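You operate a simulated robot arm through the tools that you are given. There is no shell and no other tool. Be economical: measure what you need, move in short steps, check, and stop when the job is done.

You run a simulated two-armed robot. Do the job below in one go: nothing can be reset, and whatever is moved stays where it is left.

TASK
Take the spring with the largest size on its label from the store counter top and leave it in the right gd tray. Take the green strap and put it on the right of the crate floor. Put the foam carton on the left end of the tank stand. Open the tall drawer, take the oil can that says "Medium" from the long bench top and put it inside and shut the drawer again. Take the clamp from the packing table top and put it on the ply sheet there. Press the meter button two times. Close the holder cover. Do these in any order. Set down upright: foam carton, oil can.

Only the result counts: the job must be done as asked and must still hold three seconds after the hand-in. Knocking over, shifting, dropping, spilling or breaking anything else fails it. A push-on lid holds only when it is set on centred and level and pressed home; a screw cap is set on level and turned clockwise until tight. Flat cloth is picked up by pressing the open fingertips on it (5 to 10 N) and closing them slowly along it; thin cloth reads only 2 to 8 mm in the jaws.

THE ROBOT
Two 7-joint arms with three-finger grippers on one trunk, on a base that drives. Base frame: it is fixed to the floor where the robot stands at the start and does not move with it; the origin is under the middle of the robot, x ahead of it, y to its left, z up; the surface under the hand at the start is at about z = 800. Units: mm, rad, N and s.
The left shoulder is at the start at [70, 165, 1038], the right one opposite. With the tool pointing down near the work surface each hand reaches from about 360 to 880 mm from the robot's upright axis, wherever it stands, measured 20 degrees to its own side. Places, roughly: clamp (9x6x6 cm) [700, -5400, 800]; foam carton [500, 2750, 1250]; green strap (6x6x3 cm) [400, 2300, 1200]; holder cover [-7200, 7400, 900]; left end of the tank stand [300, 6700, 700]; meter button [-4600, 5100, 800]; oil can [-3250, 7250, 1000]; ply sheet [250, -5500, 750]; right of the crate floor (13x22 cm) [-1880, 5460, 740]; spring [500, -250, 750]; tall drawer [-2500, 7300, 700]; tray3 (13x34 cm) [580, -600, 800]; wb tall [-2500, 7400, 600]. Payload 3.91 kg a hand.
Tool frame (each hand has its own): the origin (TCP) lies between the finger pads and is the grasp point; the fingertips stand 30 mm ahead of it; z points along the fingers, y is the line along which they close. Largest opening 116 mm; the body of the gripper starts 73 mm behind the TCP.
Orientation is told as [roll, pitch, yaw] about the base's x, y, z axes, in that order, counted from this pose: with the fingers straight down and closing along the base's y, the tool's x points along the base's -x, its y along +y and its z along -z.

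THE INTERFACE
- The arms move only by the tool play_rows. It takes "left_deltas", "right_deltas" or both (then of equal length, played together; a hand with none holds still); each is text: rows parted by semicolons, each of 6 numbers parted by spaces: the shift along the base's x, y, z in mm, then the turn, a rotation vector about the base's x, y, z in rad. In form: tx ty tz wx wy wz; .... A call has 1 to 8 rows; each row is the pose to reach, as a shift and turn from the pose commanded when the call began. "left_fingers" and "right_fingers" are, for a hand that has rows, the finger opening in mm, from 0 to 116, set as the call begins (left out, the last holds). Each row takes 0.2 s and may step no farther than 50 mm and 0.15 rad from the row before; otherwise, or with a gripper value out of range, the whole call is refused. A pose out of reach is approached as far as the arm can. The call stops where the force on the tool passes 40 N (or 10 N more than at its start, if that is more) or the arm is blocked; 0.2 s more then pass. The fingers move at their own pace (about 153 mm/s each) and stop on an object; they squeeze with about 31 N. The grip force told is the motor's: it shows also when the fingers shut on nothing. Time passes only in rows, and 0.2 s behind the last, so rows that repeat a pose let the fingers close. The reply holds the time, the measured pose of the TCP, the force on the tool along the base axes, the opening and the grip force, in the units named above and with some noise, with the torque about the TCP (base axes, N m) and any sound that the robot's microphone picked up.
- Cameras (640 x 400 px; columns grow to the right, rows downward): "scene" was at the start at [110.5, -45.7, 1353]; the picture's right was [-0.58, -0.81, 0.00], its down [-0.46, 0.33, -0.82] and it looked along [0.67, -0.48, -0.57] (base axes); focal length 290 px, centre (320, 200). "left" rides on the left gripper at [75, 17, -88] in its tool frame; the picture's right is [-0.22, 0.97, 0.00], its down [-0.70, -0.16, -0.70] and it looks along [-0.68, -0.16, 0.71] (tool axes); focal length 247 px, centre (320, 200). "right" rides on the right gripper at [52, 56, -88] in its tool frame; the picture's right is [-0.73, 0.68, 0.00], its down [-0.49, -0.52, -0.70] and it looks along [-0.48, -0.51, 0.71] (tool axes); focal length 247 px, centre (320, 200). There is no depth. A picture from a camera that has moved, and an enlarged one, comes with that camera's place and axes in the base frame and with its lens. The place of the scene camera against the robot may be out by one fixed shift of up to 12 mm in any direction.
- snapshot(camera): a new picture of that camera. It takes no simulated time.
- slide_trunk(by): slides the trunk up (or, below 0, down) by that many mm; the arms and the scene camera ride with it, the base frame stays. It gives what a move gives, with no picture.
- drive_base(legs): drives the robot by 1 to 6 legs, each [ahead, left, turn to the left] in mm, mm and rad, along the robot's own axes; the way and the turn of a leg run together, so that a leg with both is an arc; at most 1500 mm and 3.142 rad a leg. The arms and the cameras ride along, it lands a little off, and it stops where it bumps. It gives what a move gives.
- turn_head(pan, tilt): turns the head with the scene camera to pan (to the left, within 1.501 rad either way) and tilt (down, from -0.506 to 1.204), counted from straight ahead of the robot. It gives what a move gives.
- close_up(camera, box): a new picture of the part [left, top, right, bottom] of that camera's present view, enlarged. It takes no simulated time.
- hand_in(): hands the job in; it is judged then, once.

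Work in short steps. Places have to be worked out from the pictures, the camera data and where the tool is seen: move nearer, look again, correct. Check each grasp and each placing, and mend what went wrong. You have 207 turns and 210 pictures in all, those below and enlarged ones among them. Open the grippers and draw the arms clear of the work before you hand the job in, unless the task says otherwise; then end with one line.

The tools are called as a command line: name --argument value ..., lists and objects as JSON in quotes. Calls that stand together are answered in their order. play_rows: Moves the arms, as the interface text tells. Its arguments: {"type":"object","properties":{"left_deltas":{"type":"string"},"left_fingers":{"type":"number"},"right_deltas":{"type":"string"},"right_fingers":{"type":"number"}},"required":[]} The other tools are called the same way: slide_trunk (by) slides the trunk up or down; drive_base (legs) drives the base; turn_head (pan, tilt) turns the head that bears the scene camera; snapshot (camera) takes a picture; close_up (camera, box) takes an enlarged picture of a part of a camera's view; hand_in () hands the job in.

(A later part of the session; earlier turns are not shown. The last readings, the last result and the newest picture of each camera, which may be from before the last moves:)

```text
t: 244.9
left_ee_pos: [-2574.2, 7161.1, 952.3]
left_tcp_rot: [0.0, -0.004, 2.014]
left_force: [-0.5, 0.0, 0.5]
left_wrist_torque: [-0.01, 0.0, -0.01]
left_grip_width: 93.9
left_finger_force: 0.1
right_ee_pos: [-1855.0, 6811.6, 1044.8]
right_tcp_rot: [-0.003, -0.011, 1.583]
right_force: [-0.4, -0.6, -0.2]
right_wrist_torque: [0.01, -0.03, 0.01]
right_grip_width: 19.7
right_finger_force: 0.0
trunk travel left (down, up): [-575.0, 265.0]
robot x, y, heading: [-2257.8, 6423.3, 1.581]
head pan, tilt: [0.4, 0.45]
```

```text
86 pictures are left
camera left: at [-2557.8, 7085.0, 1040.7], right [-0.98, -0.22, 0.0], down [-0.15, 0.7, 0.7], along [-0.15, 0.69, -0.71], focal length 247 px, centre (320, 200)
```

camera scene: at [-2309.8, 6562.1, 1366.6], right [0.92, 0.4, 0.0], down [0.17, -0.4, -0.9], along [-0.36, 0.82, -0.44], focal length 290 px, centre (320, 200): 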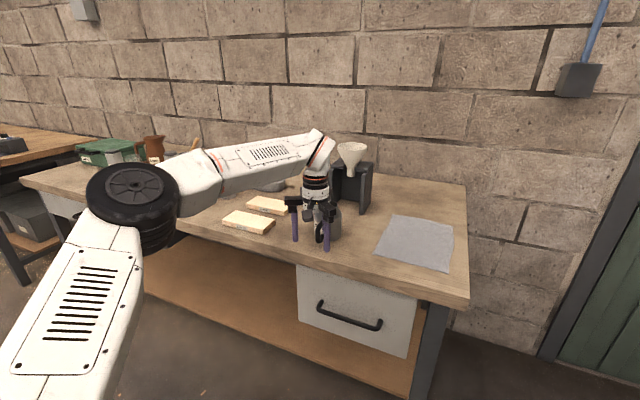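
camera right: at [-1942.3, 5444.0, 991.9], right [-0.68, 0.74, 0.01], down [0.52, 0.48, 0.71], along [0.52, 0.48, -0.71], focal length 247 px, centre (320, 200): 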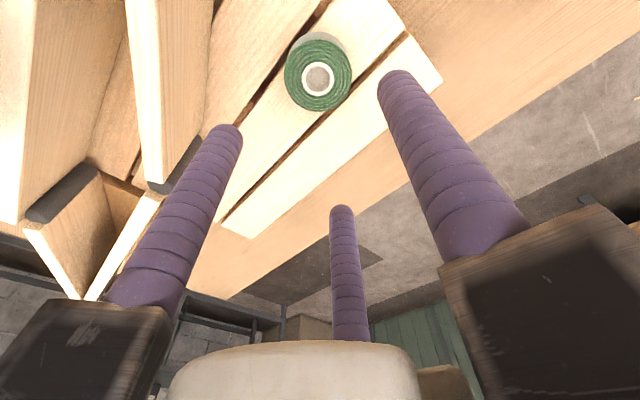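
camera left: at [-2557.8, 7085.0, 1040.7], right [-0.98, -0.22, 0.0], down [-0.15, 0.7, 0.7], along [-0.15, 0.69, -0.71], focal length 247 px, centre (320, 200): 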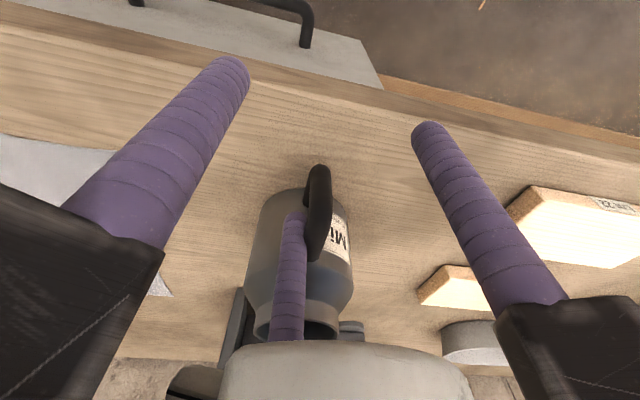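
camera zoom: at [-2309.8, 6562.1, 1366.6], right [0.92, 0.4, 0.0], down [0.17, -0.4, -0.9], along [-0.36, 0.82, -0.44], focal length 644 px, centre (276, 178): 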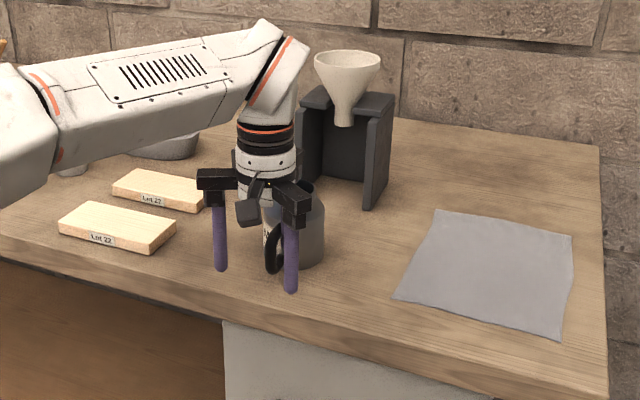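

A silver can with a handle is close to the far jaw, upright. I raise the hand straight up first, then pull it back.

play_rows --left_deltas "0 0 40 0 0 0;0 0 85 0 0 0;0 0 130 0 0 0;0 -40 150 0 0 0;0 -85 150 0 0 0;10 -130 150 0 0 0;30 -170 150 0 0 0;50 -210 150 0 0 0"

close_up --camera "scene" --box '[200, 120, 480, 300]'

snapshot --camera "left"

```text
t: 246.7
left_ee_pos: [-2526.5, 6945.7, 1104.4]
left_tcp_rot: [0.001, -0.006, 2.013]
left_force: [-0.1, 0.2, 0.8]
left_wrist_torque: [0.04, 0.0, 0.04]
left_grip_width: 94.0
left_finger_force: 0.1
left hand out of reach, approached as far as the arm can: row 2, 3, 4
right_ee_pos: [-1854.9, 6807.7, 1046.1]
right_tcp_rot: [-0.002, -0.014, 1.584]
right_force: [1.0, -0.5, 0.6]
right_wrist_torque: [0.04, 0.02, -0.01]
right_grip_width: 20.0
right_finger_force: 0.0
trunk travel left (down, up): [-575.0, 265.0]
robot x, y, heading: [-2261.0, 6422.0, 1.584]
head pan, tilt: [0.4, 0.45]
```

```text
2.22 times, centred on (340, 210) of scene
camera zoom: at [-2309.6, 6559.6, 1367.0], right [0.92, 0.4, 0.0], down [0.17, -0.4, -0.9], along [-0.36, 0.83, -0.43], focal length 644 px, centre (276, 178)
```

zoom: 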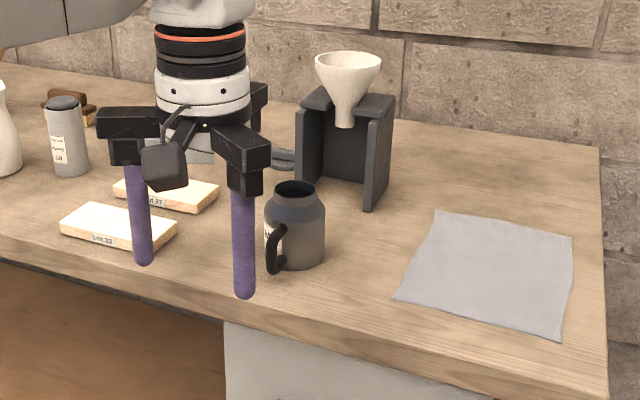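

```text
84 pictures are left
camera left: at [-2510.0, 6869.5, 1193.2], right [-0.98, -0.22, 0.0], down [-0.15, 0.69, 0.7], along [-0.15, 0.69, -0.71], focal length 247 px, centre (320, 200)
```

left: 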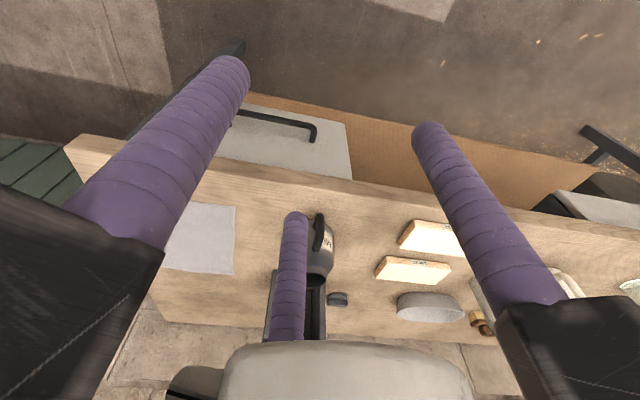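

The pot stands about 100 mm beyond where the hand was, so it was untouched. Now I look left along the bench for the oil cans.

drive_base --legs '[[0, 600, -0.012]]'

turn_head --pan 0.35 --tilt 0.5

snapshot --camera "scene"

snapshot --camera "left"

```text
t: 250.0
left_ee_pos: [-3105.2, 6944.8, 1103.0]
left_tcp_rot: [0.001, -0.005, 2.007]
left_force: [0.4, 0.1, 0.3]
left_wrist_torque: [0.02, 0.0, -0.03]
left_grip_width: 94.2
left_finger_force: 0.1
right_ee_pos: [-2433.4, 6803.7, 1045.4]
right_tcp_rot: [-0.003, -0.01, 1.575]
right_force: [0.4, -0.2, 0.1]
right_wrist_torque: [0.02, -0.02, 0.02]
right_grip_width: 19.8
right_finger_force: 0.1
trunk travel left (down, up): [-575.0, 265.0]
robot x, y, heading: [-2843.8, 6417.2, 1.576]
head pan, tilt: [0.4, 0.45]
```

```text
t: 250.6
left_ee_pos: [-3105.9, 6945.0, 1103.6]
left_tcp_rot: [0.0, -0.003, 2.007]
left_force: [0.0, 0.2, 0.3]
left_wrist_torque: [0.03, 0.01, 0.0]
left_grip_width: 93.9
left_finger_force: 0.1
right_ee_pos: [-2434.4, 6802.9, 1045.8]
right_tcp_rot: [-0.004, -0.01, 1.575]
right_force: [0.7, 1.3, -0.4]
right_wrist_torque: [-0.01, -0.02, -0.02]
right_grip_width: 19.7
right_finger_force: 0.1
trunk travel left (down, up): [-575.0, 265.0]
robot x, y, heading: [-2840.5, 6417.2, 1.576]
head pan, tilt: [0.351, 0.499]
```

```text
83 pictures are left
camera scene: at [-2886.0, 6557.9, 1362.2], right [0.94, 0.35, 0.0], down [0.17, -0.45, -0.88], along [-0.31, 0.82, -0.48], focal length 290 px, centre (320, 200)
```

scene: 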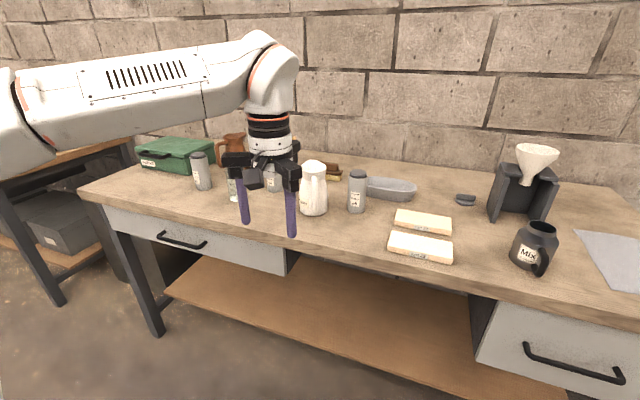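

```text
82 pictures are left
camera left: at [-3088.9, 6868.7, 1192.0], right [-0.98, -0.21, 0.0], down [-0.15, 0.7, 0.7], along [-0.15, 0.69, -0.71], focal length 247 px, centre (320, 200)
```

left: 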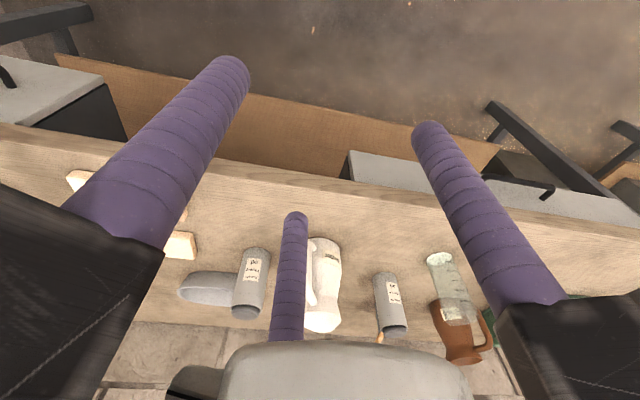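

Three grey cans with labels. I zoom in to read them.

close_up --camera "scene" --box '[335, 160, 385, 220]'

close_up --camera "left" --box '[220, 230, 420, 345]'

close_up --camera "scene" --box '[180, 140, 300, 215]'

```text
6.67 times, centred on (360, 190) of scene
camera zoom: at [-2886.0, 6557.9, 1362.2], right [0.94, 0.35, 0.0], down [0.17, -0.45, -0.88], along [-0.31, 0.82, -0.48], focal length 1931 px, centre (53, 267)
```

zoom: 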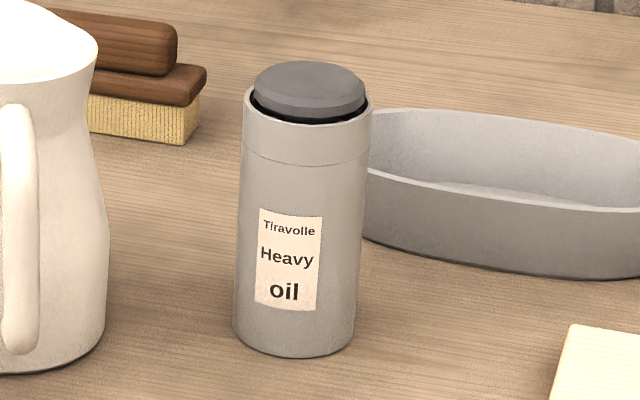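

```text
3.20 times, centred on (320, 288) of left
camera zoom: at [-3088.9, 6868.7, 1192.0], right [-0.98, -0.21, 0.0], down [-0.15, 0.7, 0.7], along [-0.15, 0.69, -0.71], focal length 790 px, centre (320, -80)
```

zoom: 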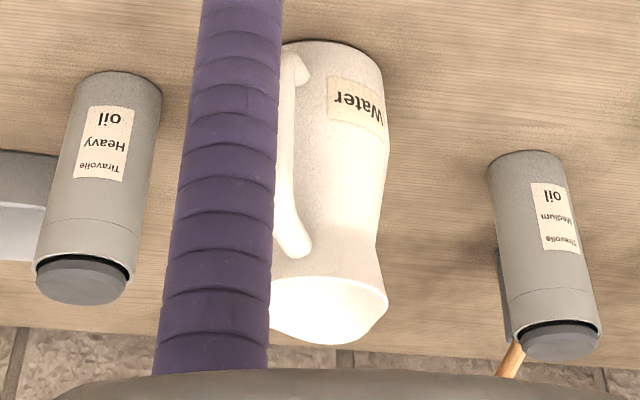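

```text
5.33 times, centred on (240, 178) of scene
camera zoom: at [-2886.0, 6557.9, 1362.2], right [0.94, 0.35, 0.0], down [0.17, -0.45, -0.88], along [-0.31, 0.82, -0.48], focal length 1545 px, centre (747, 320)
```

zoom: 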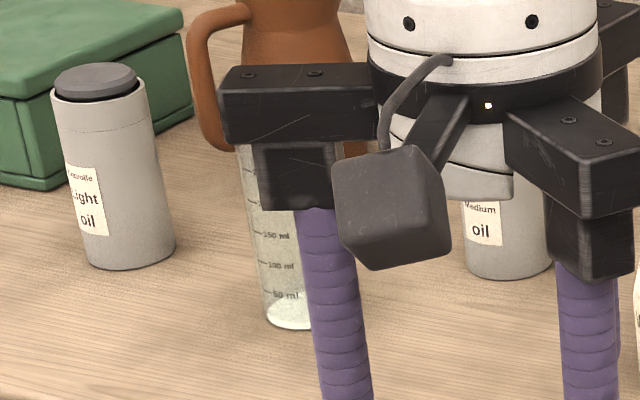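

The middle can says "Medium". First the drawer: its handle bar is at about (-2473,7147,687). I position the base and turn the right hand (yaw -90°) as preparation for pointing it forward.

drive_base --legs '[[-40, -215, -0.005]]'

play_rows --right_deltas "0 0 0 0 0 -0.148;0 0 0 0 0 -0.296;0 0 0 0 0 -0.444;0 0 0 0 0 -0.592;0 0 0 0 0 -0.74;0 0 0 0 0 -0.888;0 0 0 0 0 -1.036;0 0 0 0 0 -1.184" --right_fingers 60

play_rows --right_deltas "0 0 0 0 0 -0.148;0 0 0 0 0 -0.296;0 0 0 0 0 -0.386"

slide_trunk --by -150

```text
t: 252.3
left_ee_pos: [-2886.7, 6907.4, 1103.6]
left_tcp_rot: [-0.001, -0.004, 2.002]
left_force: [0.0, -0.2, -1.1]
left_wrist_torque: [-0.02, 0.02, 0.01]
left_grip_width: 93.9
left_finger_force: 0.0
right_ee_pos: [-2217.3, 6761.6, 1046.1]
right_tcp_rot: [-0.004, -0.011, 1.571]
right_force: [-0.7, 0.4, 0.4]
right_wrist_torque: [-0.01, 0.0, -0.02]
right_grip_width: 20.1
right_finger_force: 0.0
trunk travel left (down, up): [-575.0, 265.0]
robot x, y, heading: [-2625.2, 6380.6, 1.57]
head pan, tilt: [0.351, 0.499]
```

```text
t: 254.1
left_ee_pos: [-2885.9, 6907.6, 1103.1]
left_tcp_rot: [0.003, -0.004, 2.001]
left_force: [-0.9, 0.3, -1.6]
left_wrist_torque: [0.04, -0.03, -0.01]
left_grip_width: 94.0
left_finger_force: 0.1
right_ee_pos: [-1999.4, 6833.4, 1078.9]
right_tcp_rot: [-0.01, -0.003, 0.426]
right_force: [0.2, 1.0, -0.7]
right_wrist_torque: [-0.03, 0.05, 0.03]
right_grip_width: 60.1
right_finger_force: 0.1
right hand out of reach, approached as far as the arm can: row 4, 5, 6, 7, 8
trunk travel left (down, up): [-575.0, 265.0]
robot x, y, heading: [-2624.8, 6376.0, 1.569]
head pan, tilt: [0.351, 0.499]
```

```text
t: 254.9
left_ee_pos: [-2886.2, 6908.0, 1103.6]
left_tcp_rot: [-0.002, -0.003, 2.003]
left_force: [0.6, 0.2, -0.5]
left_wrist_torque: [-0.01, 0.01, 0.01]
left_grip_width: 94.0
left_finger_force: 0.1
right_ee_pos: [-1894.9, 6860.3, 1125.2]
right_tcp_rot: [-0.006, -0.008, 0.02]
right_force: [-0.8, -0.7, -0.1]
right_wrist_torque: [0.01, 0.0, -0.01]
right_grip_width: 60.0
right_finger_force: 0.1
right hand out of reach, approached as far as the arm can: row 1, 2, 3
trunk travel left (down, up): [-575.0, 265.0]
robot x, y, heading: [-2627.0, 6374.9, 1.571]
head pan, tilt: [0.351, 0.499]
```

```text
t: 256.7
left_ee_pos: [-2886.3, 6907.3, 952.6]
left_tcp_rot: [0.0, -0.003, 2.001]
left_force: [0.5, -0.6, 0.8]
left_wrist_torque: [0.02, -0.02, 0.01]
left_grip_width: 93.8
left_finger_force: 0.1
right_ee_pos: [-1895.0, 6859.9, 975.2]
right_tcp_rot: [-0.007, -0.008, 0.019]
right_force: [-0.5, -0.1, 0.2]
right_wrist_torque: [0.03, -0.01, 0.01]
right_grip_width: 60.2
right_finger_force: 0.1
trunk travel left (down, up): [-425.0, 415.0]
robot x, y, heading: [-2627.6, 6376.9, 1.573]
head pan, tilt: [0.351, 0.499]
```

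The hand drifted outwards while turning, near its limit. I bring it back in front towards the handle with this orientation.

play_rows --right_deltas "-48 6 -5 0 0 0;-96 12 -10 0 0 0;-144 18 -15 0 0 0;-192 24 -20 0 0 0;-240 30 -25 0 0 0;-288 36 -30 0 0 0;-336 42 -35 0 0 0;-384 48 -40 0 0 0"

play_rows --right_deltas "-40 10 -20 0.1 0 0;-80 20 -30 0.24 0 0;-80 20 -30 0.38 0 0;-80 20 -30 0.52 0 0;-80 20 -30 0.66 0 0;-80 20 -30 0.8 0 0;-80 20 -30 0.94 0 0;-80 20 -30 1.08 0 0"

turn_head --pan -0.2 --tilt 0.7

snapshot --camera "scene"

```text
t: 258.5
left_ee_pos: [-2888.6, 6906.9, 953.0]
left_tcp_rot: [-0.001, -0.002, 2.001]
left_force: [0.0, 0.1, 0.0]
left_wrist_torque: [0.02, 0.01, 0.03]
left_grip_width: 94.2
left_finger_force: 0.1
right_ee_pos: [-2005.1, 6944.1, 1079.7]
right_tcp_rot: [-0.008, -0.008, 0.019]
right_force: [-0.2, -0.5, 0.1]
right_wrist_torque: [-0.01, -0.04, -0.02]
right_grip_width: 60.0
right_finger_force: 0.0
right hand out of reach, approached as far as the arm can: row 1, 2, 3, 4, 5, 6, 7, 8
trunk travel left (down, up): [-425.0, 415.0]
robot x, y, heading: [-2632.2, 6376.5, 1.576]
head pan, tilt: [0.351, 0.499]
```

```text
t: 260.3
left_ee_pos: [-2890.9, 6907.2, 952.0]
left_tcp_rot: [-0.002, -0.001, 2.003]
left_force: [0.0, 0.8, -0.2]
left_wrist_torque: [-0.06, -0.04, 0.0]
left_grip_width: 93.9
left_finger_force: 0.0
right_ee_pos: [-1936.8, 6833.1, 1257.9]
right_tcp_rot: [0.925, -0.048, 0.05]
right_force: [-1.1, 0.7, 0.4]
right_wrist_torque: [-0.04, -0.03, -0.08]
right_grip_width: 59.8
right_finger_force: 0.1
right hand out of reach, approached as far as the arm can: row 1, 2, 3, 4, 5, 6, 7, 8
trunk travel left (down, up): [-425.0, 415.0]
robot x, y, heading: [-2628.5, 6380.2, 1.571]
head pan, tilt: [0.351, 0.499]
```

```text
t: 261.2
left_ee_pos: [-2887.3, 6907.3, 951.2]
left_tcp_rot: [0.001, -0.004, 2.003]
left_force: [0.8, 0.3, 0.7]
left_wrist_torque: [-0.02, -0.06, 0.0]
left_grip_width: 94.0
left_finger_force: 0.0
right_ee_pos: [-1933.3, 6834.3, 1255.3]
right_tcp_rot: [0.922, -0.048, 0.05]
right_force: [0.0, -1.1, 1.1]
right_wrist_torque: [0.03, -0.02, 0.02]
right_grip_width: 59.9
right_finger_force: 0.0
trunk travel left (down, up): [-425.0, 415.0]
robot x, y, heading: [-2626.7, 6372.3, 1.572]
head pan, tilt: [-0.201, 0.7]
```

```text
78 pictures are left
camera scene: at [-2622.4, 6516.9, 1194.5], right [0.98, -0.2, 0.0], down [-0.13, -0.63, -0.76], along [0.15, 0.75, -0.64], focal length 290 px, centre (320, 200)
```

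scene: 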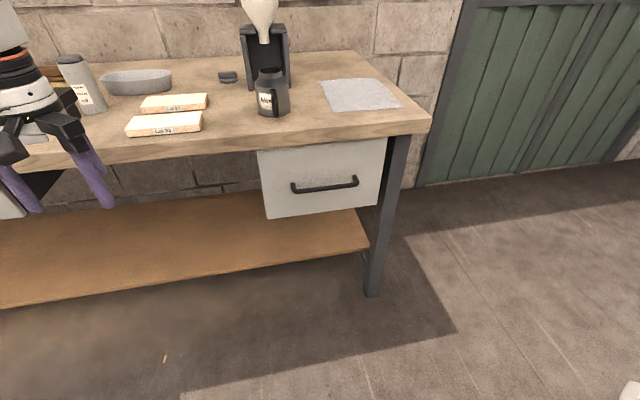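

The right arm is at its limits in this orientation, so I put it back to its normal pose. The left arm, which turned +1.44 rad well before, will do the drawer.

play_rows --right_deltas "-22 -6 -20 -0.0597 -0.0597 0.1204;-44 -12 -40 -0.1194 -0.1194 0.2408;-66 -18 -60 -0.179 -0.179 0.361;-88 -24 -80 -0.2388 -0.2388 0.4816;-110 -30 -100 -0.298 -0.298 0.602;-132 -36 -120 -0.358 -0.358 0.7224;-154 -42 -140 -0.418 -0.418 0.8428;-176 -48 -160 -0.4776 -0.4776 0.963"

play_rows --right_deltas "-22 -6 -20 -0.0597 -0.0597 0.1204;-44 -12 -40 -0.1194 -0.1194 0.2408;-66 -18 -60 -0.179 -0.179 0.361;-88 -24 -80 -0.2388 -0.2388 0.4816;-110 -30 -90 -0.2388 -0.2388 0.4816;-140 -30 -90 -0.2388 -0.2388 0.4816"

drive_base --legs '[[0, -260, 0]]'

```text
t: 263.0
left_ee_pos: [-2887.5, 6906.2, 952.3]
left_tcp_rot: [0.0, -0.001, 2.003]
left_force: [0.4, -0.3, 0.2]
left_wrist_torque: [-0.01, -0.01, -0.02]
left_grip_width: 93.9
left_finger_force: 0.0
right_ee_pos: [-2116.7, 6807.3, 1083.4]
right_tcp_rot: [0.28, -0.18, 1.126]
right_force: [0.5, 0.1, 0.2]
right_wrist_torque: [-0.01, -0.03, -0.01]
right_grip_width: 59.7
right_finger_force: 0.0
right hand out of reach, approached as far as the arm can: row 6, 7, 8
trunk travel left (down, up): [-425.0, 415.0]
robot x, y, heading: [-2625.7, 6377.1, 1.568]
head pan, tilt: [-0.201, 0.7]
```

```text
t: 264.4
left_ee_pos: [-2888.4, 6907.9, 952.9]
left_tcp_rot: [0.0, 0.0, 2.002]
left_force: [0.4, -0.3, -1.3]
left_wrist_torque: [0.0, -0.03, -0.01]
left_grip_width: 94.3
left_finger_force: 0.0
right_ee_pos: [-2257.9, 6778.8, 994.0]
right_tcp_rot: [0.003, 0.01, 1.635]
right_force: [1.0, 0.2, 0.2]
right_wrist_torque: [-0.01, -0.02, 0.0]
right_grip_width: 59.9
right_finger_force: 0.2
right hand out of reach, approached as far as the arm can: row 1, 2, 3, 4
trunk travel left (down, up): [-425.0, 415.0]
robot x, y, heading: [-2624.5, 6375.3, 1.572]
head pan, tilt: [-0.201, 0.7]
```

```text
t: 266.3
left_ee_pos: [-2629.2, 6906.6, 953.3]
left_tcp_rot: [0.002, -0.003, 2.006]
left_force: [-0.3, 0.2, 0.5]
left_wrist_torque: [0.0, 0.04, 0.01]
left_grip_width: 93.6
left_finger_force: 0.0
right_ee_pos: [-1997.2, 6779.3, 993.0]
right_tcp_rot: [0.004, 0.008, 1.635]
right_force: [0.5, 0.4, -1.0]
right_wrist_torque: [0.01, 0.02, -0.02]
right_grip_width: 60.2
right_finger_force: 0.1
trunk travel left (down, up): [-425.0, 415.0]
robot x, y, heading: [-2369.7, 6375.7, 1.575]
head pan, tilt: [-0.201, 0.7]
```

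The handle bar is near (-2478,7147,698). I turn the left hand by +1.14 rad and move in front of the drawer.

play_rows --left_deltas "19 -2 -10 0 0 0.1425;37 -4 -20 0 0 0.285;56 -6 -30 0 0 0.4275;75 -8 -40 0 0 0.57;93 -10 -50 0 0 0.7125;112 -12 -60 0 0 0.855;131 -14 -70 0 0 0.9975;149 -16 -80 0 0 1.135" --left_fingers 70

play_rows --left_deltas "0 0 0 0.145 0 0;0 0 0 0.29 0 0;0 0 0 0.435 0 0;0 0 0 0.58 0 0;0 0 0 0.725 0 0;0 0 0 0.87 0 0;0 0 0 1.015 0 0;0 0 0 1.16 0 0"

snapshot --camera "scene"

```text
t: 268.1
left_ee_pos: [-2480.6, 6890.7, 871.9]
left_tcp_rot: [0.0, -0.005, -3.141]
left_force: [-0.8, 0.4, 0.9]
left_wrist_torque: [0.01, 0.01, 0.02]
left_grip_width: 69.7
left_finger_force: 0.1
right_ee_pos: [-1997.4, 6780.0, 993.9]
right_tcp_rot: [0.005, 0.009, 1.639]
right_force: [0.2, -0.1, -0.4]
right_wrist_torque: [0.0, 0.0, 0.0]
right_grip_width: 59.9
right_finger_force: 0.1
trunk travel left (down, up): [-425.0, 415.0]
robot x, y, heading: [-2370.5, 6377.8, 1.576]
head pan, tilt: [-0.201, 0.7]
```

```text
t: 269.9
left_ee_pos: [-2471.3, 6905.4, 877.3]
left_tcp_rot: [-1.16, -0.004, -3.141]
left_force: [0.1, 0.0, 0.7]
left_wrist_torque: [-0.01, 0.02, 0.0]
left_grip_width: 70.1
left_finger_force: 0.2
left hand out of reach, approached as far as the arm can: row 8
right_ee_pos: [-1997.5, 6779.9, 993.3]
right_tcp_rot: [0.006, 0.009, 1.637]
right_force: [0.1, -0.4, 0.0]
right_wrist_torque: [-0.03, 0.04, -0.02]
right_grip_width: 59.9
right_finger_force: 0.1
trunk travel left (down, up): [-425.0, 415.0]
robot x, y, heading: [-2367.1, 6377.7, 1.574]
head pan, tilt: [-0.201, 0.7]
```

```text
77 pictures are left
camera scene: at [-2362.0, 6517.8, 1194.4], right [0.98, -0.2, 0.0], down [-0.13, -0.63, -0.76], along [0.15, 0.75, -0.64], focal length 290 px, centre (320, 200)
```

scene: 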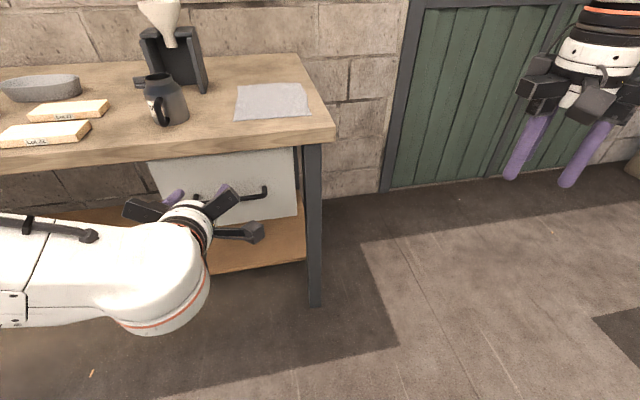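

The left hand now points forward, tilted 23° down. I lower the trunk to bring it to handle height and look with its camera.

slide_trunk --by -165

snapshot --camera "left"

turn_head --pan 0.1 --tilt 0.5

snapshot --camera "scene"

```text
t: 271.8
left_ee_pos: [-2473.4, 6906.3, 712.3]
left_tcp_rot: [-1.16, -0.004, -3.138]
left_force: [0.2, -0.6, 0.5]
left_wrist_torque: [0.01, -0.06, 0.01]
left_grip_width: 70.0
left_finger_force: 0.3
right_ee_pos: [-1997.4, 6778.6, 830.2]
right_tcp_rot: [0.006, 0.008, 1.636]
right_force: [0.0, 0.2, 0.6]
right_wrist_torque: [0.03, 0.02, 0.0]
right_grip_width: 60.2
right_finger_force: 0.0
trunk travel left (down, up): [-260.0, 580.0]
robot x, y, heading: [-2368.7, 6379.5, 1.577]
head pan, tilt: [-0.201, 0.7]
```

```text
76 pictures are left
camera left: at [-2397.5, 6817.1, 733.2], right [-0.23, -0.39, -0.89], down [-0.69, -0.58, 0.43], along [-0.68, 0.72, -0.14], focal length 247 px, centre (320, 200)
```

left: 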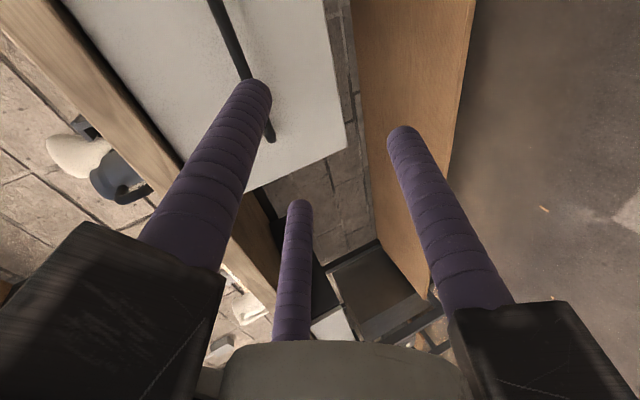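

```text
t: 272.6
left_ee_pos: [-2473.3, 6905.0, 711.7]
left_tcp_rot: [-1.16, -0.002, -3.139]
left_force: [0.3, -0.9, -0.1]
left_wrist_torque: [0.0, 0.01, 0.02]
left_grip_width: 69.6
left_finger_force: 0.0
right_ee_pos: [-1997.7, 6779.2, 828.4]
right_tcp_rot: [0.005, 0.008, 1.638]
right_force: [0.6, 0.1, 0.6]
right_wrist_torque: [0.0, 0.04, -0.03]
right_grip_width: 59.9
right_finger_force: 0.0
trunk travel left (down, up): [-260.0, 580.0]
robot x, y, heading: [-2367.3, 6377.3, 1.574]
head pan, tilt: [0.099, 0.499]
```

```text
75 pictures are left
camera scene: at [-2388.9, 6524.2, 1047.2], right [0.99, 0.1, 0.0], down [0.05, -0.48, -0.88], along [-0.09, 0.87, -0.48], focal length 290 px, centre (320, 200)
```

scene: 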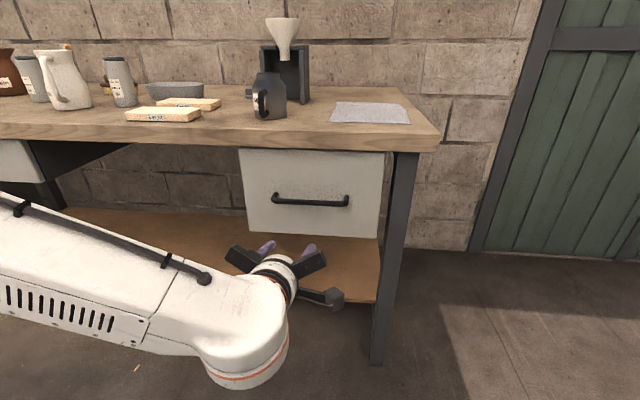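

The bar is at about (-2476,7158,697). I narrow the jaws to 44 mm and drive forward most of the way.

play_rows --left_deltas "-2 0 -7 0 0 0;-3 0 -7 0 0 0" --left_fingers 44

drive_base --legs '[[165, 0, 0]]'

snapshot --camera "left"

snapshot --camera "scene"

```text
t: 273.2
left_ee_pos: [-2473.8, 6907.7, 706.6]
left_tcp_rot: [-1.157, -0.004, -3.138]
left_force: [0.5, -0.3, -0.6]
left_wrist_torque: [0.04, 0.01, -0.01]
left_grip_width: 43.9
left_finger_force: 0.1
right_ee_pos: [-1997.8, 6779.6, 828.3]
right_tcp_rot: [0.006, 0.008, 1.639]
right_force: [-0.9, 0.1, 0.2]
right_wrist_torque: [0.01, -0.01, 0.02]
right_grip_width: 60.2
right_finger_force: 0.0
trunk travel left (down, up): [-260.0, 580.0]
robot x, y, heading: [-2366.9, 6376.9, 1.574]
head pan, tilt: [0.099, 0.499]
```

```text
t: 274.6
left_ee_pos: [-2475.0, 7072.0, 707.2]
left_tcp_rot: [-1.157, -0.002, -3.136]
left_force: [0.4, 0.2, 0.0]
left_wrist_torque: [-0.01, 0.03, -0.01]
left_grip_width: 44.0
left_finger_force: 0.1
right_ee_pos: [-1999.2, 6946.0, 829.0]
right_tcp_rot: [0.004, 0.008, 1.638]
right_force: [-0.4, 0.4, -0.6]
right_wrist_torque: [-0.02, 0.01, -0.01]
right_grip_width: 60.0
right_finger_force: 0.1
trunk travel left (down, up): [-260.0, 580.0]
robot x, y, heading: [-2366.6, 6544.7, 1.574]
head pan, tilt: [0.099, 0.499]
```

```text
74 pictures are left
camera left: at [-2399.5, 6983.5, 726.4], right [-0.22, -0.39, -0.89], down [-0.69, -0.58, 0.43], along [-0.69, 0.71, -0.14], focal length 247 px, centre (320, 200)
```

left: 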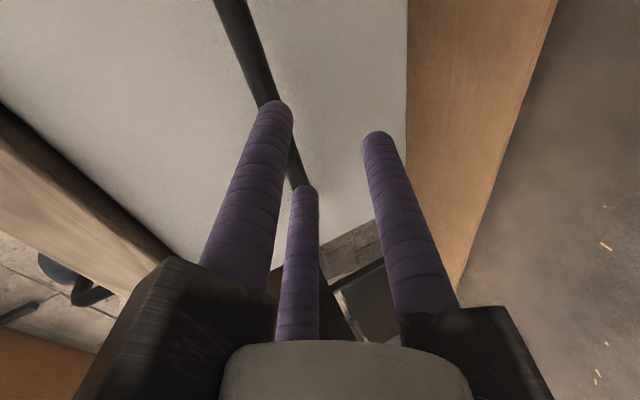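

```text
73 pictures are left
camera scene: at [-2389.8, 6688.7, 1047.1], right [0.99, 0.1, 0.0], down [0.05, -0.48, -0.88], along [-0.09, 0.87, -0.48], focal length 290 px, centre (320, 200)
```

scene: 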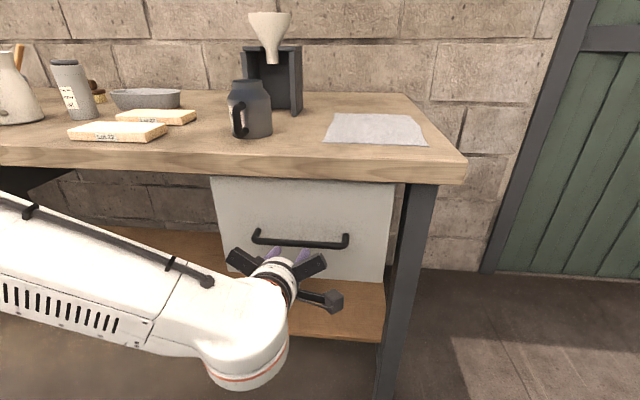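

By the wrist camera the bar is at z≈701. I raise the hand 7 mm and advance 40 mm, then check.

play_rows --left_deltas "0 10 7 0 0 0;0 25 7 0 0 0;0 40 7 0 0 0"

snapshot --camera "left"

close_up --camera "scene" --box '[200, 180, 420, 320]'

```text
t: 275.4
left_ee_pos: [-2475.0, 7113.4, 715.0]
left_tcp_rot: [-1.158, -0.003, -3.135]
left_force: [-0.6, 2.2, 2.7]
left_wrist_torque: [0.08, 0.06, -0.12]
left_grip_width: 45.0
left_finger_force: 0.8
right_ee_pos: [-1998.3, 6944.9, 827.5]
right_tcp_rot: [0.003, 0.01, 1.639]
right_force: [0.2, 0.1, 0.1]
right_wrist_torque: [0.02, 0.0, 0.04]
right_grip_width: 60.0
right_finger_force: 0.0
trunk travel left (down, up): [-260.0, 580.0]
robot x, y, heading: [-2368.0, 6541.8, 1.576]
head pan, tilt: [0.099, 0.499]
```

```text
72 pictures are left
camera left: at [-2399.0, 7024.8, 734.8], right [-0.22, -0.39, -0.89], down [-0.69, -0.58, 0.43], along [-0.69, 0.71, -0.14], focal length 247 px, centre (320, 200)
```

left: 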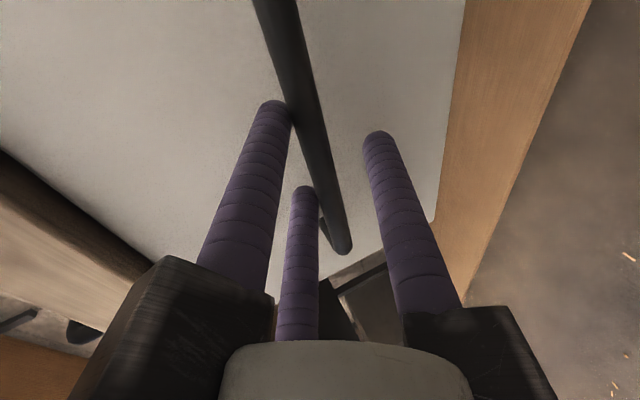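

```text
2.86 times, centred on (310, 250) of scene
camera zoom: at [-2389.5, 6688.5, 1047.1], right [0.99, 0.1, 0.0], down [0.05, -0.48, -0.88], along [-0.09, 0.87, -0.48], focal length 828 px, centre (349, 57)
```

zoom: 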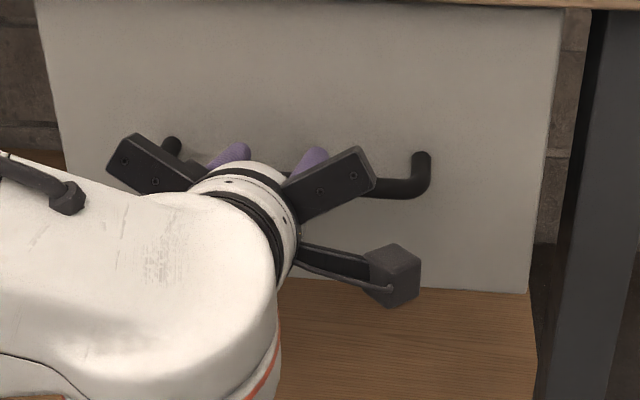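

The bar lies between the upper jaws and the thumb, just brushing the upper jaws. I raise 3 mm, advance 22 mm more and close.

play_rows --left_deltas "0 0 3 0 0 0;0 10 3 0 0 0;0 22 3 0 0 0"

play_rows --left_deltas "0 0 0 0 0 0;0 0 0 0 0 0;0 0 0 0 0 0" --left_fingers 0

snapshot --camera "left"

```text
t: 276.2
left_ee_pos: [-2472.2, 7128.3, 717.6]
left_tcp_rot: [-1.16, -0.002, -3.14]
left_force: [0.6, -31.1, 4.1]
left_wrist_torque: [0.25, -0.39, -0.29]
left_grip_width: 41.9
left_finger_force: 0.1
right_ee_pos: [-1999.6, 6940.8, 829.8]
right_tcp_rot: [0.005, 0.007, 1.641]
right_force: [-0.2, 0.0, -0.7]
right_wrist_torque: [0.03, 0.0, 0.02]
right_grip_width: 60.0
right_finger_force: 0.1
trunk travel left (down, up): [-260.0, 580.0]
robot x, y, heading: [-2366.7, 6538.6, 1.577]
head pan, tilt: [0.099, 0.499]
```

```text
t: 277.0
left_ee_pos: [-2472.9, 7130.2, 713.5]
left_tcp_rot: [-1.149, -0.005, -3.139]
left_force: [1.1, -7.9, 1.5]
left_wrist_torque: [-0.05, 0.19, 0.64]
left_grip_width: 23.4
left_finger_force: 44.5
right_ee_pos: [-1998.3, 6944.1, 829.0]
right_tcp_rot: [0.004, 0.01, 1.64]
right_force: [-0.4, 0.5, 0.2]
right_wrist_torque: [0.0, 0.02, -0.02]
right_grip_width: 60.3
right_finger_force: 0.1
trunk travel left (down, up): [-260.0, 580.0]
robot x, y, heading: [-2369.7, 6540.4, 1.576]
head pan, tilt: [0.099, 0.499]
stopped in row 3 (left hand): the force on the tool passed its limit at 42 N (the readings are from after the stop); the commanded pose is now the measured one
```

```text
70 pictures are left
camera left: at [-2398.1, 7041.7, 733.6], right [-0.23, -0.4, -0.89], down [-0.69, -0.58, 0.43], along [-0.68, 0.71, -0.14], focal length 247 px, centre (320, 200)
```

left: 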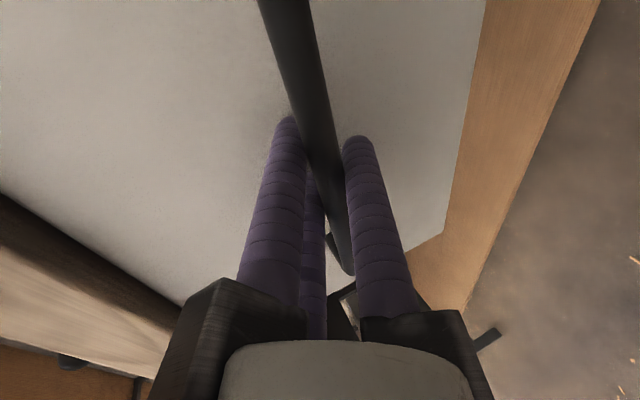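

The bar is gripped firmly (23 mm). I pull by driving the base back.

drive_base --legs '[[-150, 0, 0]]'

snapshot --camera "scene"

```text
t: 278.4
left_ee_pos: [-2472.3, 6981.2, 713.0]
left_tcp_rot: [-1.152, -0.005, -3.139]
left_force: [-0.7, -2.0, 6.5]
left_wrist_torque: [-0.03, -0.27, -0.58]
left_grip_width: 23.5
left_finger_force: 45.2
right_ee_pos: [-1999.7, 6793.6, 828.3]
right_tcp_rot: [0.007, 0.009, 1.639]
right_force: [-0.3, 0.3, -0.3]
right_wrist_torque: [-0.01, 0.03, 0.0]
right_grip_width: 60.1
right_finger_force: 0.2
trunk travel left (down, up): [-260.0, 580.0]
robot x, y, heading: [-2369.5, 6389.8, 1.581]
head pan, tilt: [0.099, 0.499]
```

```text
69 pictures are left
camera scene: at [-2389.1, 6536.9, 1047.4], right [0.99, 0.1, 0.0], down [0.05, -0.48, -0.88], along [-0.09, 0.87, -0.48], focal length 290 px, centre (320, 200)
```

scene: 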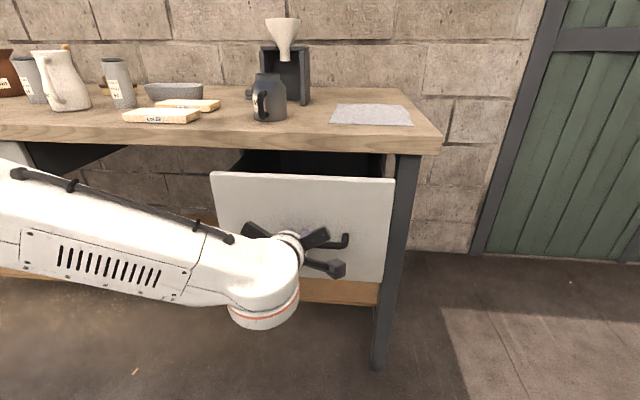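

The drawer opens smoothly. I pull 140 mm more.

drive_base --legs '[[-140, 0, 0]]'

snapshot --camera "scene"

```text
t: 279.7
left_ee_pos: [-2472.9, 6838.6, 712.0]
left_tcp_rot: [-1.151, -0.005, -3.135]
left_force: [-5.7, -0.6, 6.3]
left_wrist_torque: [-0.03, -0.09, -0.33]
left_grip_width: 23.1
left_finger_force: 45.1
right_ee_pos: [-1998.5, 6650.8, 828.2]
right_tcp_rot: [0.003, 0.008, 1.641]
right_force: [-0.1, 0.4, -1.4]
right_wrist_torque: [0.04, 0.02, -0.01]
right_grip_width: 59.9
right_finger_force: 0.1
trunk travel left (down, up): [-260.0, 580.0]
robot x, y, heading: [-2367.8, 6248.9, 1.579]
head pan, tilt: [0.099, 0.499]
```

```text
68 pictures are left
camera scene: at [-2388.8, 6395.9, 1047.4], right [0.99, 0.1, 0.0], down [0.05, -0.48, -0.88], along [-0.09, 0.87, -0.48], focal length 290 px, centre (320, 200)
```

scene: 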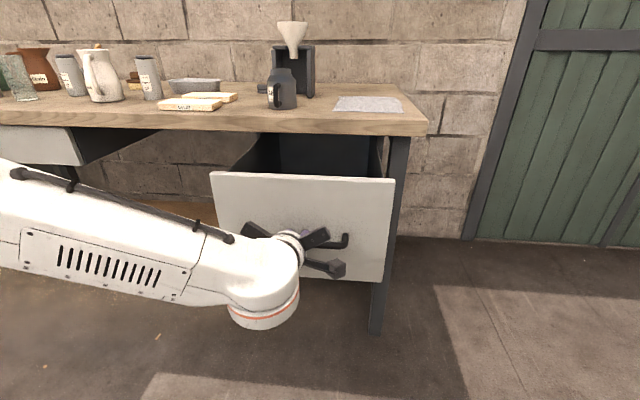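

Open by about 290 mm. I release the handle and back the hand off.

play_rows --left_deltas "0 0 0 0 0 0;0 0 2 0 0 0;0 -10 4 0 0 0;0 -35 6 0 0 0;0 -75 10 0 0 0" --left_fingers 48

snapshot --camera "left"

```text
t: 280.9
left_ee_pos: [-2470.8, 6769.1, 725.1]
left_tcp_rot: [-1.15, -0.006, -3.136]
left_force: [0.7, 0.2, 0.2]
left_wrist_torque: [-0.03, 0.01, 0.01]
left_grip_width: 48.1
left_finger_force: 0.1
left hand out of reach, approached as far as the arm can: row 5
right_ee_pos: [-1998.3, 6652.7, 828.5]
right_tcp_rot: [0.006, 0.01, 1.642]
right_force: [-0.3, 0.0, 0.0]
right_wrist_torque: [-0.03, 0.01, 0.01]
right_grip_width: 60.0
right_finger_force: 0.1
trunk travel left (down, up): [-260.0, 580.0]
robot x, y, heading: [-2366.4, 6245.9, 1.576]
head pan, tilt: [0.099, 0.499]
```

```text
67 pictures are left
camera left: at [-2394.7, 6681.8, 746.1], right [-0.23, -0.4, -0.89], down [-0.69, -0.58, 0.44], along [-0.69, 0.71, -0.14], focal length 247 px, centre (320, 200)
```

left: 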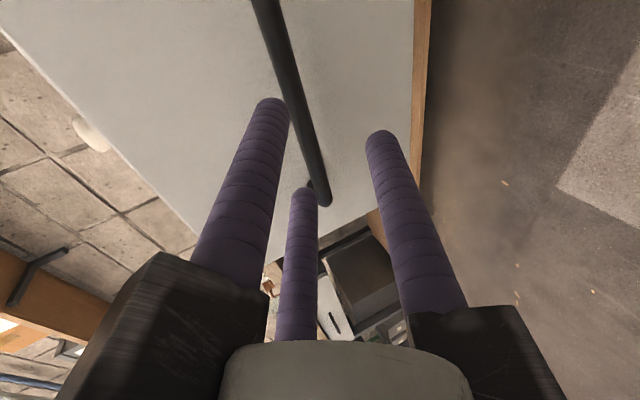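

Released. The left hand stays pointing forward for closing later. I back away, raise the trunk, and move left to fetch the Medium can with the right hand.

drive_base --legs '[[-90, 0, 0]]'

slide_trunk --by 365

drive_base --legs '[[0, 1300, -0.005], [370, 0, 0]]'

turn_head --pan -0.25 --tilt 0.55

snapshot --camera "scene"

snapshot --camera "right"

```text
t: 282.0
left_ee_pos: [-2469.8, 6680.9, 725.7]
left_tcp_rot: [-1.151, -0.005, -3.135]
left_force: [0.4, 0.1, 0.0]
left_wrist_torque: [-0.01, -0.02, 0.02]
left_grip_width: 47.8
left_finger_force: 0.1
right_ee_pos: [-1997.2, 6562.7, 829.0]
right_tcp_rot: [0.005, 0.007, 1.641]
right_force: [0.5, 0.2, -0.1]
right_wrist_torque: [0.06, -0.02, -0.02]
right_grip_width: 59.9
right_finger_force: 0.1
trunk travel left (down, up): [-260.0, 580.0]
robot x, y, heading: [-2369.3, 6158.2, 1.577]
head pan, tilt: [0.099, 0.499]
```

```text
t: 285.6
left_ee_pos: [-2469.8, 6679.4, 1089.8]
left_tcp_rot: [-1.148, -0.004, -3.136]
left_force: [0.3, -0.8, 0.3]
left_wrist_torque: [0.0, -0.01, -0.01]
left_grip_width: 48.3
left_finger_force: 0.0
right_ee_pos: [-1997.3, 6563.8, 1194.3]
right_tcp_rot: [0.005, 0.008, 1.641]
right_force: [0.2, 0.2, -0.4]
right_wrist_torque: [-0.02, -0.01, 0.03]
right_grip_width: 60.1
right_finger_force: 0.2
trunk travel left (down, up): [-625.0, 215.0]
robot x, y, heading: [-2368.1, 6160.0, 1.576]
head pan, tilt: [0.099, 0.499]
```

```text
t: 294.0
left_ee_pos: [-3780.3, 7035.0, 1089.8]
left_tcp_rot: [-1.15, -0.005, -3.122]
left_force: [-0.5, -1.1, 0.3]
left_wrist_torque: [0.01, -0.06, 0.0]
left_grip_width: 48.0
left_finger_force: 0.0
right_ee_pos: [-3304.3, 6925.6, 1193.7]
right_tcp_rot: [0.006, 0.008, 1.656]
right_force: [0.8, 1.0, 0.5]
right_wrist_torque: [0.0, 0.02, 0.0]
right_grip_width: 60.3
right_finger_force: 0.1
trunk travel left (down, up): [-625.0, 215.0]
robot x, y, heading: [-3663.7, 6517.6, 1.592]
head pan, tilt: [0.099, 0.499]
```

```text
t: 294.9
left_ee_pos: [-3778.4, 7035.5, 1090.5]
left_tcp_rot: [-1.151, -0.006, -3.119]
left_force: [0.0, 0.2, -0.9]
left_wrist_torque: [-0.01, 0.03, 0.02]
left_grip_width: 47.9
left_finger_force: 0.0
right_ee_pos: [-3304.9, 6924.6, 1193.8]
right_tcp_rot: [0.006, 0.009, 1.657]
right_force: [1.4, -0.8, -0.4]
right_wrist_torque: [-0.01, -0.01, 0.0]
right_grip_width: 59.7
right_finger_force: 0.1
trunk travel left (down, up): [-625.0, 215.0]
robot x, y, heading: [-3669.0, 6515.4, 1.588]
head pan, tilt: [-0.25, 0.55]
```

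```text
66 pictures are left
camera scene: at [-3660.0, 6659.9, 1407.7], right [0.97, -0.23, 0.0], down [-0.12, -0.51, -0.85], along [0.19, 0.83, -0.52], focal length 290 px, centre (320, 200)
```

scene: 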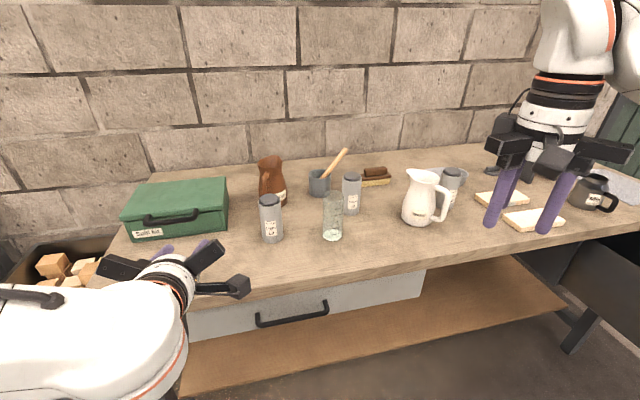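

```text
65 pictures are left
camera right: at [-3355.2, 6868.5, 1282.7], right [-0.74, 0.67, 0.0], down [0.48, 0.54, 0.69], along [0.47, 0.51, -0.72], focal length 247 px, centre (320, 200)
```

right: 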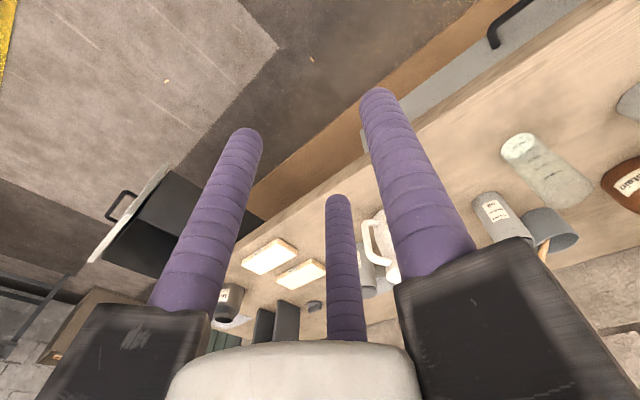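

The Medium can is at about (-3370,7430), top z≈1002; the pestle tip, glass and pitcher leave room around it. I move the base 125 mm closer and bring the right hand above it.

drive_base --legs '[[125, 0, -0.018]]'

play_rows --right_deltas "-8 45 -10 0 0 0;-16 90 -20 0 0 0;-24 135 -30 0 0 0;-32 180 -40 0 0 0;-40 225 -50 0 0 0;-48 270 -60 0 0 0;-56 315 -65 0 0 0" --right_fingers 100

snapshot --camera "right"

snapshot --camera "scene"

```text
t: 296.1
left_ee_pos: [-3770.4, 7160.6, 1089.8]
left_tcp_rot: [-1.15, -0.005, -3.14]
left_force: [0.5, -0.3, 0.3]
left_wrist_torque: [-0.01, 0.0, -0.03]
left_grip_width: 48.0
left_finger_force: 0.0
right_ee_pos: [-3299.5, 7041.4, 1194.3]
right_tcp_rot: [0.007, 0.009, 1.638]
right_force: [-0.3, 0.1, -0.8]
right_wrist_torque: [-0.02, 0.0, 0.01]
right_grip_width: 59.9
right_finger_force: 0.0
trunk travel left (down, up): [-625.0, 215.0]
robot x, y, heading: [-3668.9, 6640.1, 1.577]
head pan, tilt: [-0.25, 0.55]
```

```text
t: 297.7
left_ee_pos: [-3772.8, 7162.0, 1088.8]
left_tcp_rot: [-1.149, -0.004, -3.139]
left_force: [0.0, 0.2, 0.4]
left_wrist_torque: [0.01, -0.01, -0.03]
left_grip_width: 47.8
left_finger_force: 0.0
right_ee_pos: [-3354.3, 7358.5, 1126.6]
right_tcp_rot: [0.004, 0.009, 1.638]
right_force: [-0.2, -0.3, 0.1]
right_wrist_torque: [-0.03, 0.0, -0.02]
right_grip_width: 100.1
right_finger_force: 0.1
trunk travel left (down, up): [-625.0, 215.0]
robot x, y, heading: [-3669.3, 6639.6, 1.574]
head pan, tilt: [-0.25, 0.55]
```

```text
64 pictures are left
camera right: at [-3406.8, 7303.7, 1215.9], right [-0.73, 0.68, -0.01], down [0.49, 0.53, 0.69], along [0.48, 0.5, -0.72], focal length 247 px, centre (320, 200)
```

right: 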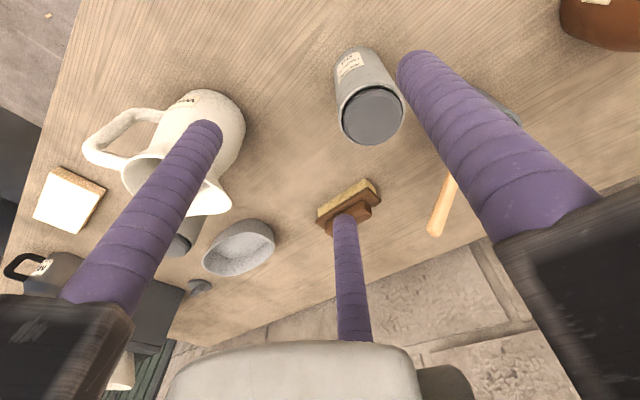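

```text
63 pictures are left
camera scene: at [-3660.5, 6785.5, 1407.3], right [0.97, -0.25, 0.0], down [-0.13, -0.51, -0.85], along [0.21, 0.83, -0.52], focal length 290 px, centre (320, 200)
```

scene: 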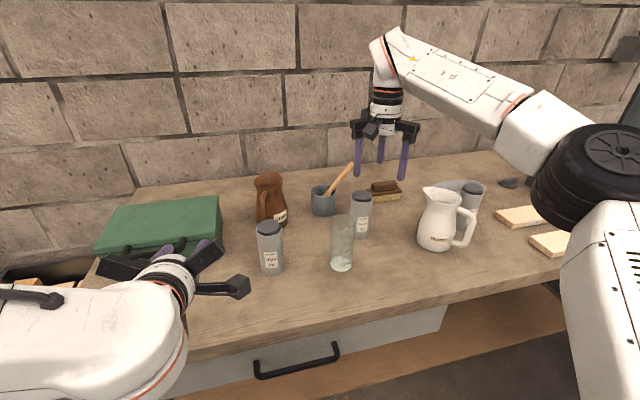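

Top view puts the can at about (-3373,7402), top ~1015. I move above it and look again.

play_rows --right_deltas "-10 22 0 0 0 0;-19 44 0 0 0 0;-19 44 -25 0 0 0;-19 44 -47 0 0 0"

snapshot --camera "right"

```text
t: 298.7
left_ee_pos: [-3771.1, 7161.5, 1089.4]
left_tcp_rot: [-1.149, -0.004, -3.139]
left_force: [0.0, -0.6, 0.4]
left_wrist_torque: [0.01, 0.02, 0.0]
left_grip_width: 48.0
left_finger_force: 0.1
right_ee_pos: [-3374.7, 7402.1, 1080.4]
right_tcp_rot: [0.005, 0.009, 1.638]
right_force: [-0.1, -0.1, 0.2]
right_wrist_torque: [-0.03, 0.0, -0.01]
right_grip_width: 99.7
right_finger_force: 0.1
trunk travel left (down, up): [-625.0, 215.0]
robot x, y, heading: [-3668.2, 6638.4, 1.57]
head pan, tilt: [-0.25, 0.55]
```

```text
62 pictures are left
camera right: at [-3426.0, 7346.9, 1169.0], right [-0.73, 0.68, 0.0], down [0.49, 0.53, 0.69], along [0.48, 0.5, -0.72], focal length 247 px, centre (320, 200)
```

right: 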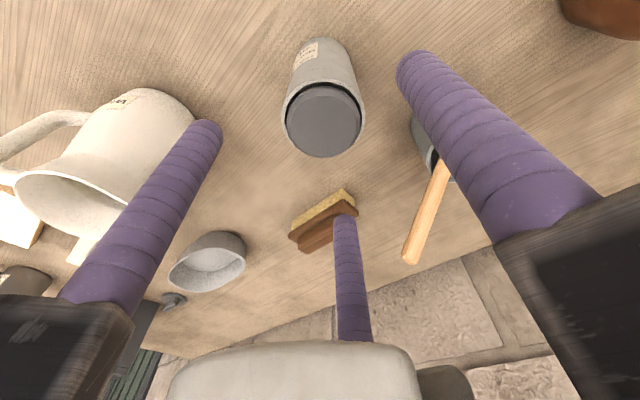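

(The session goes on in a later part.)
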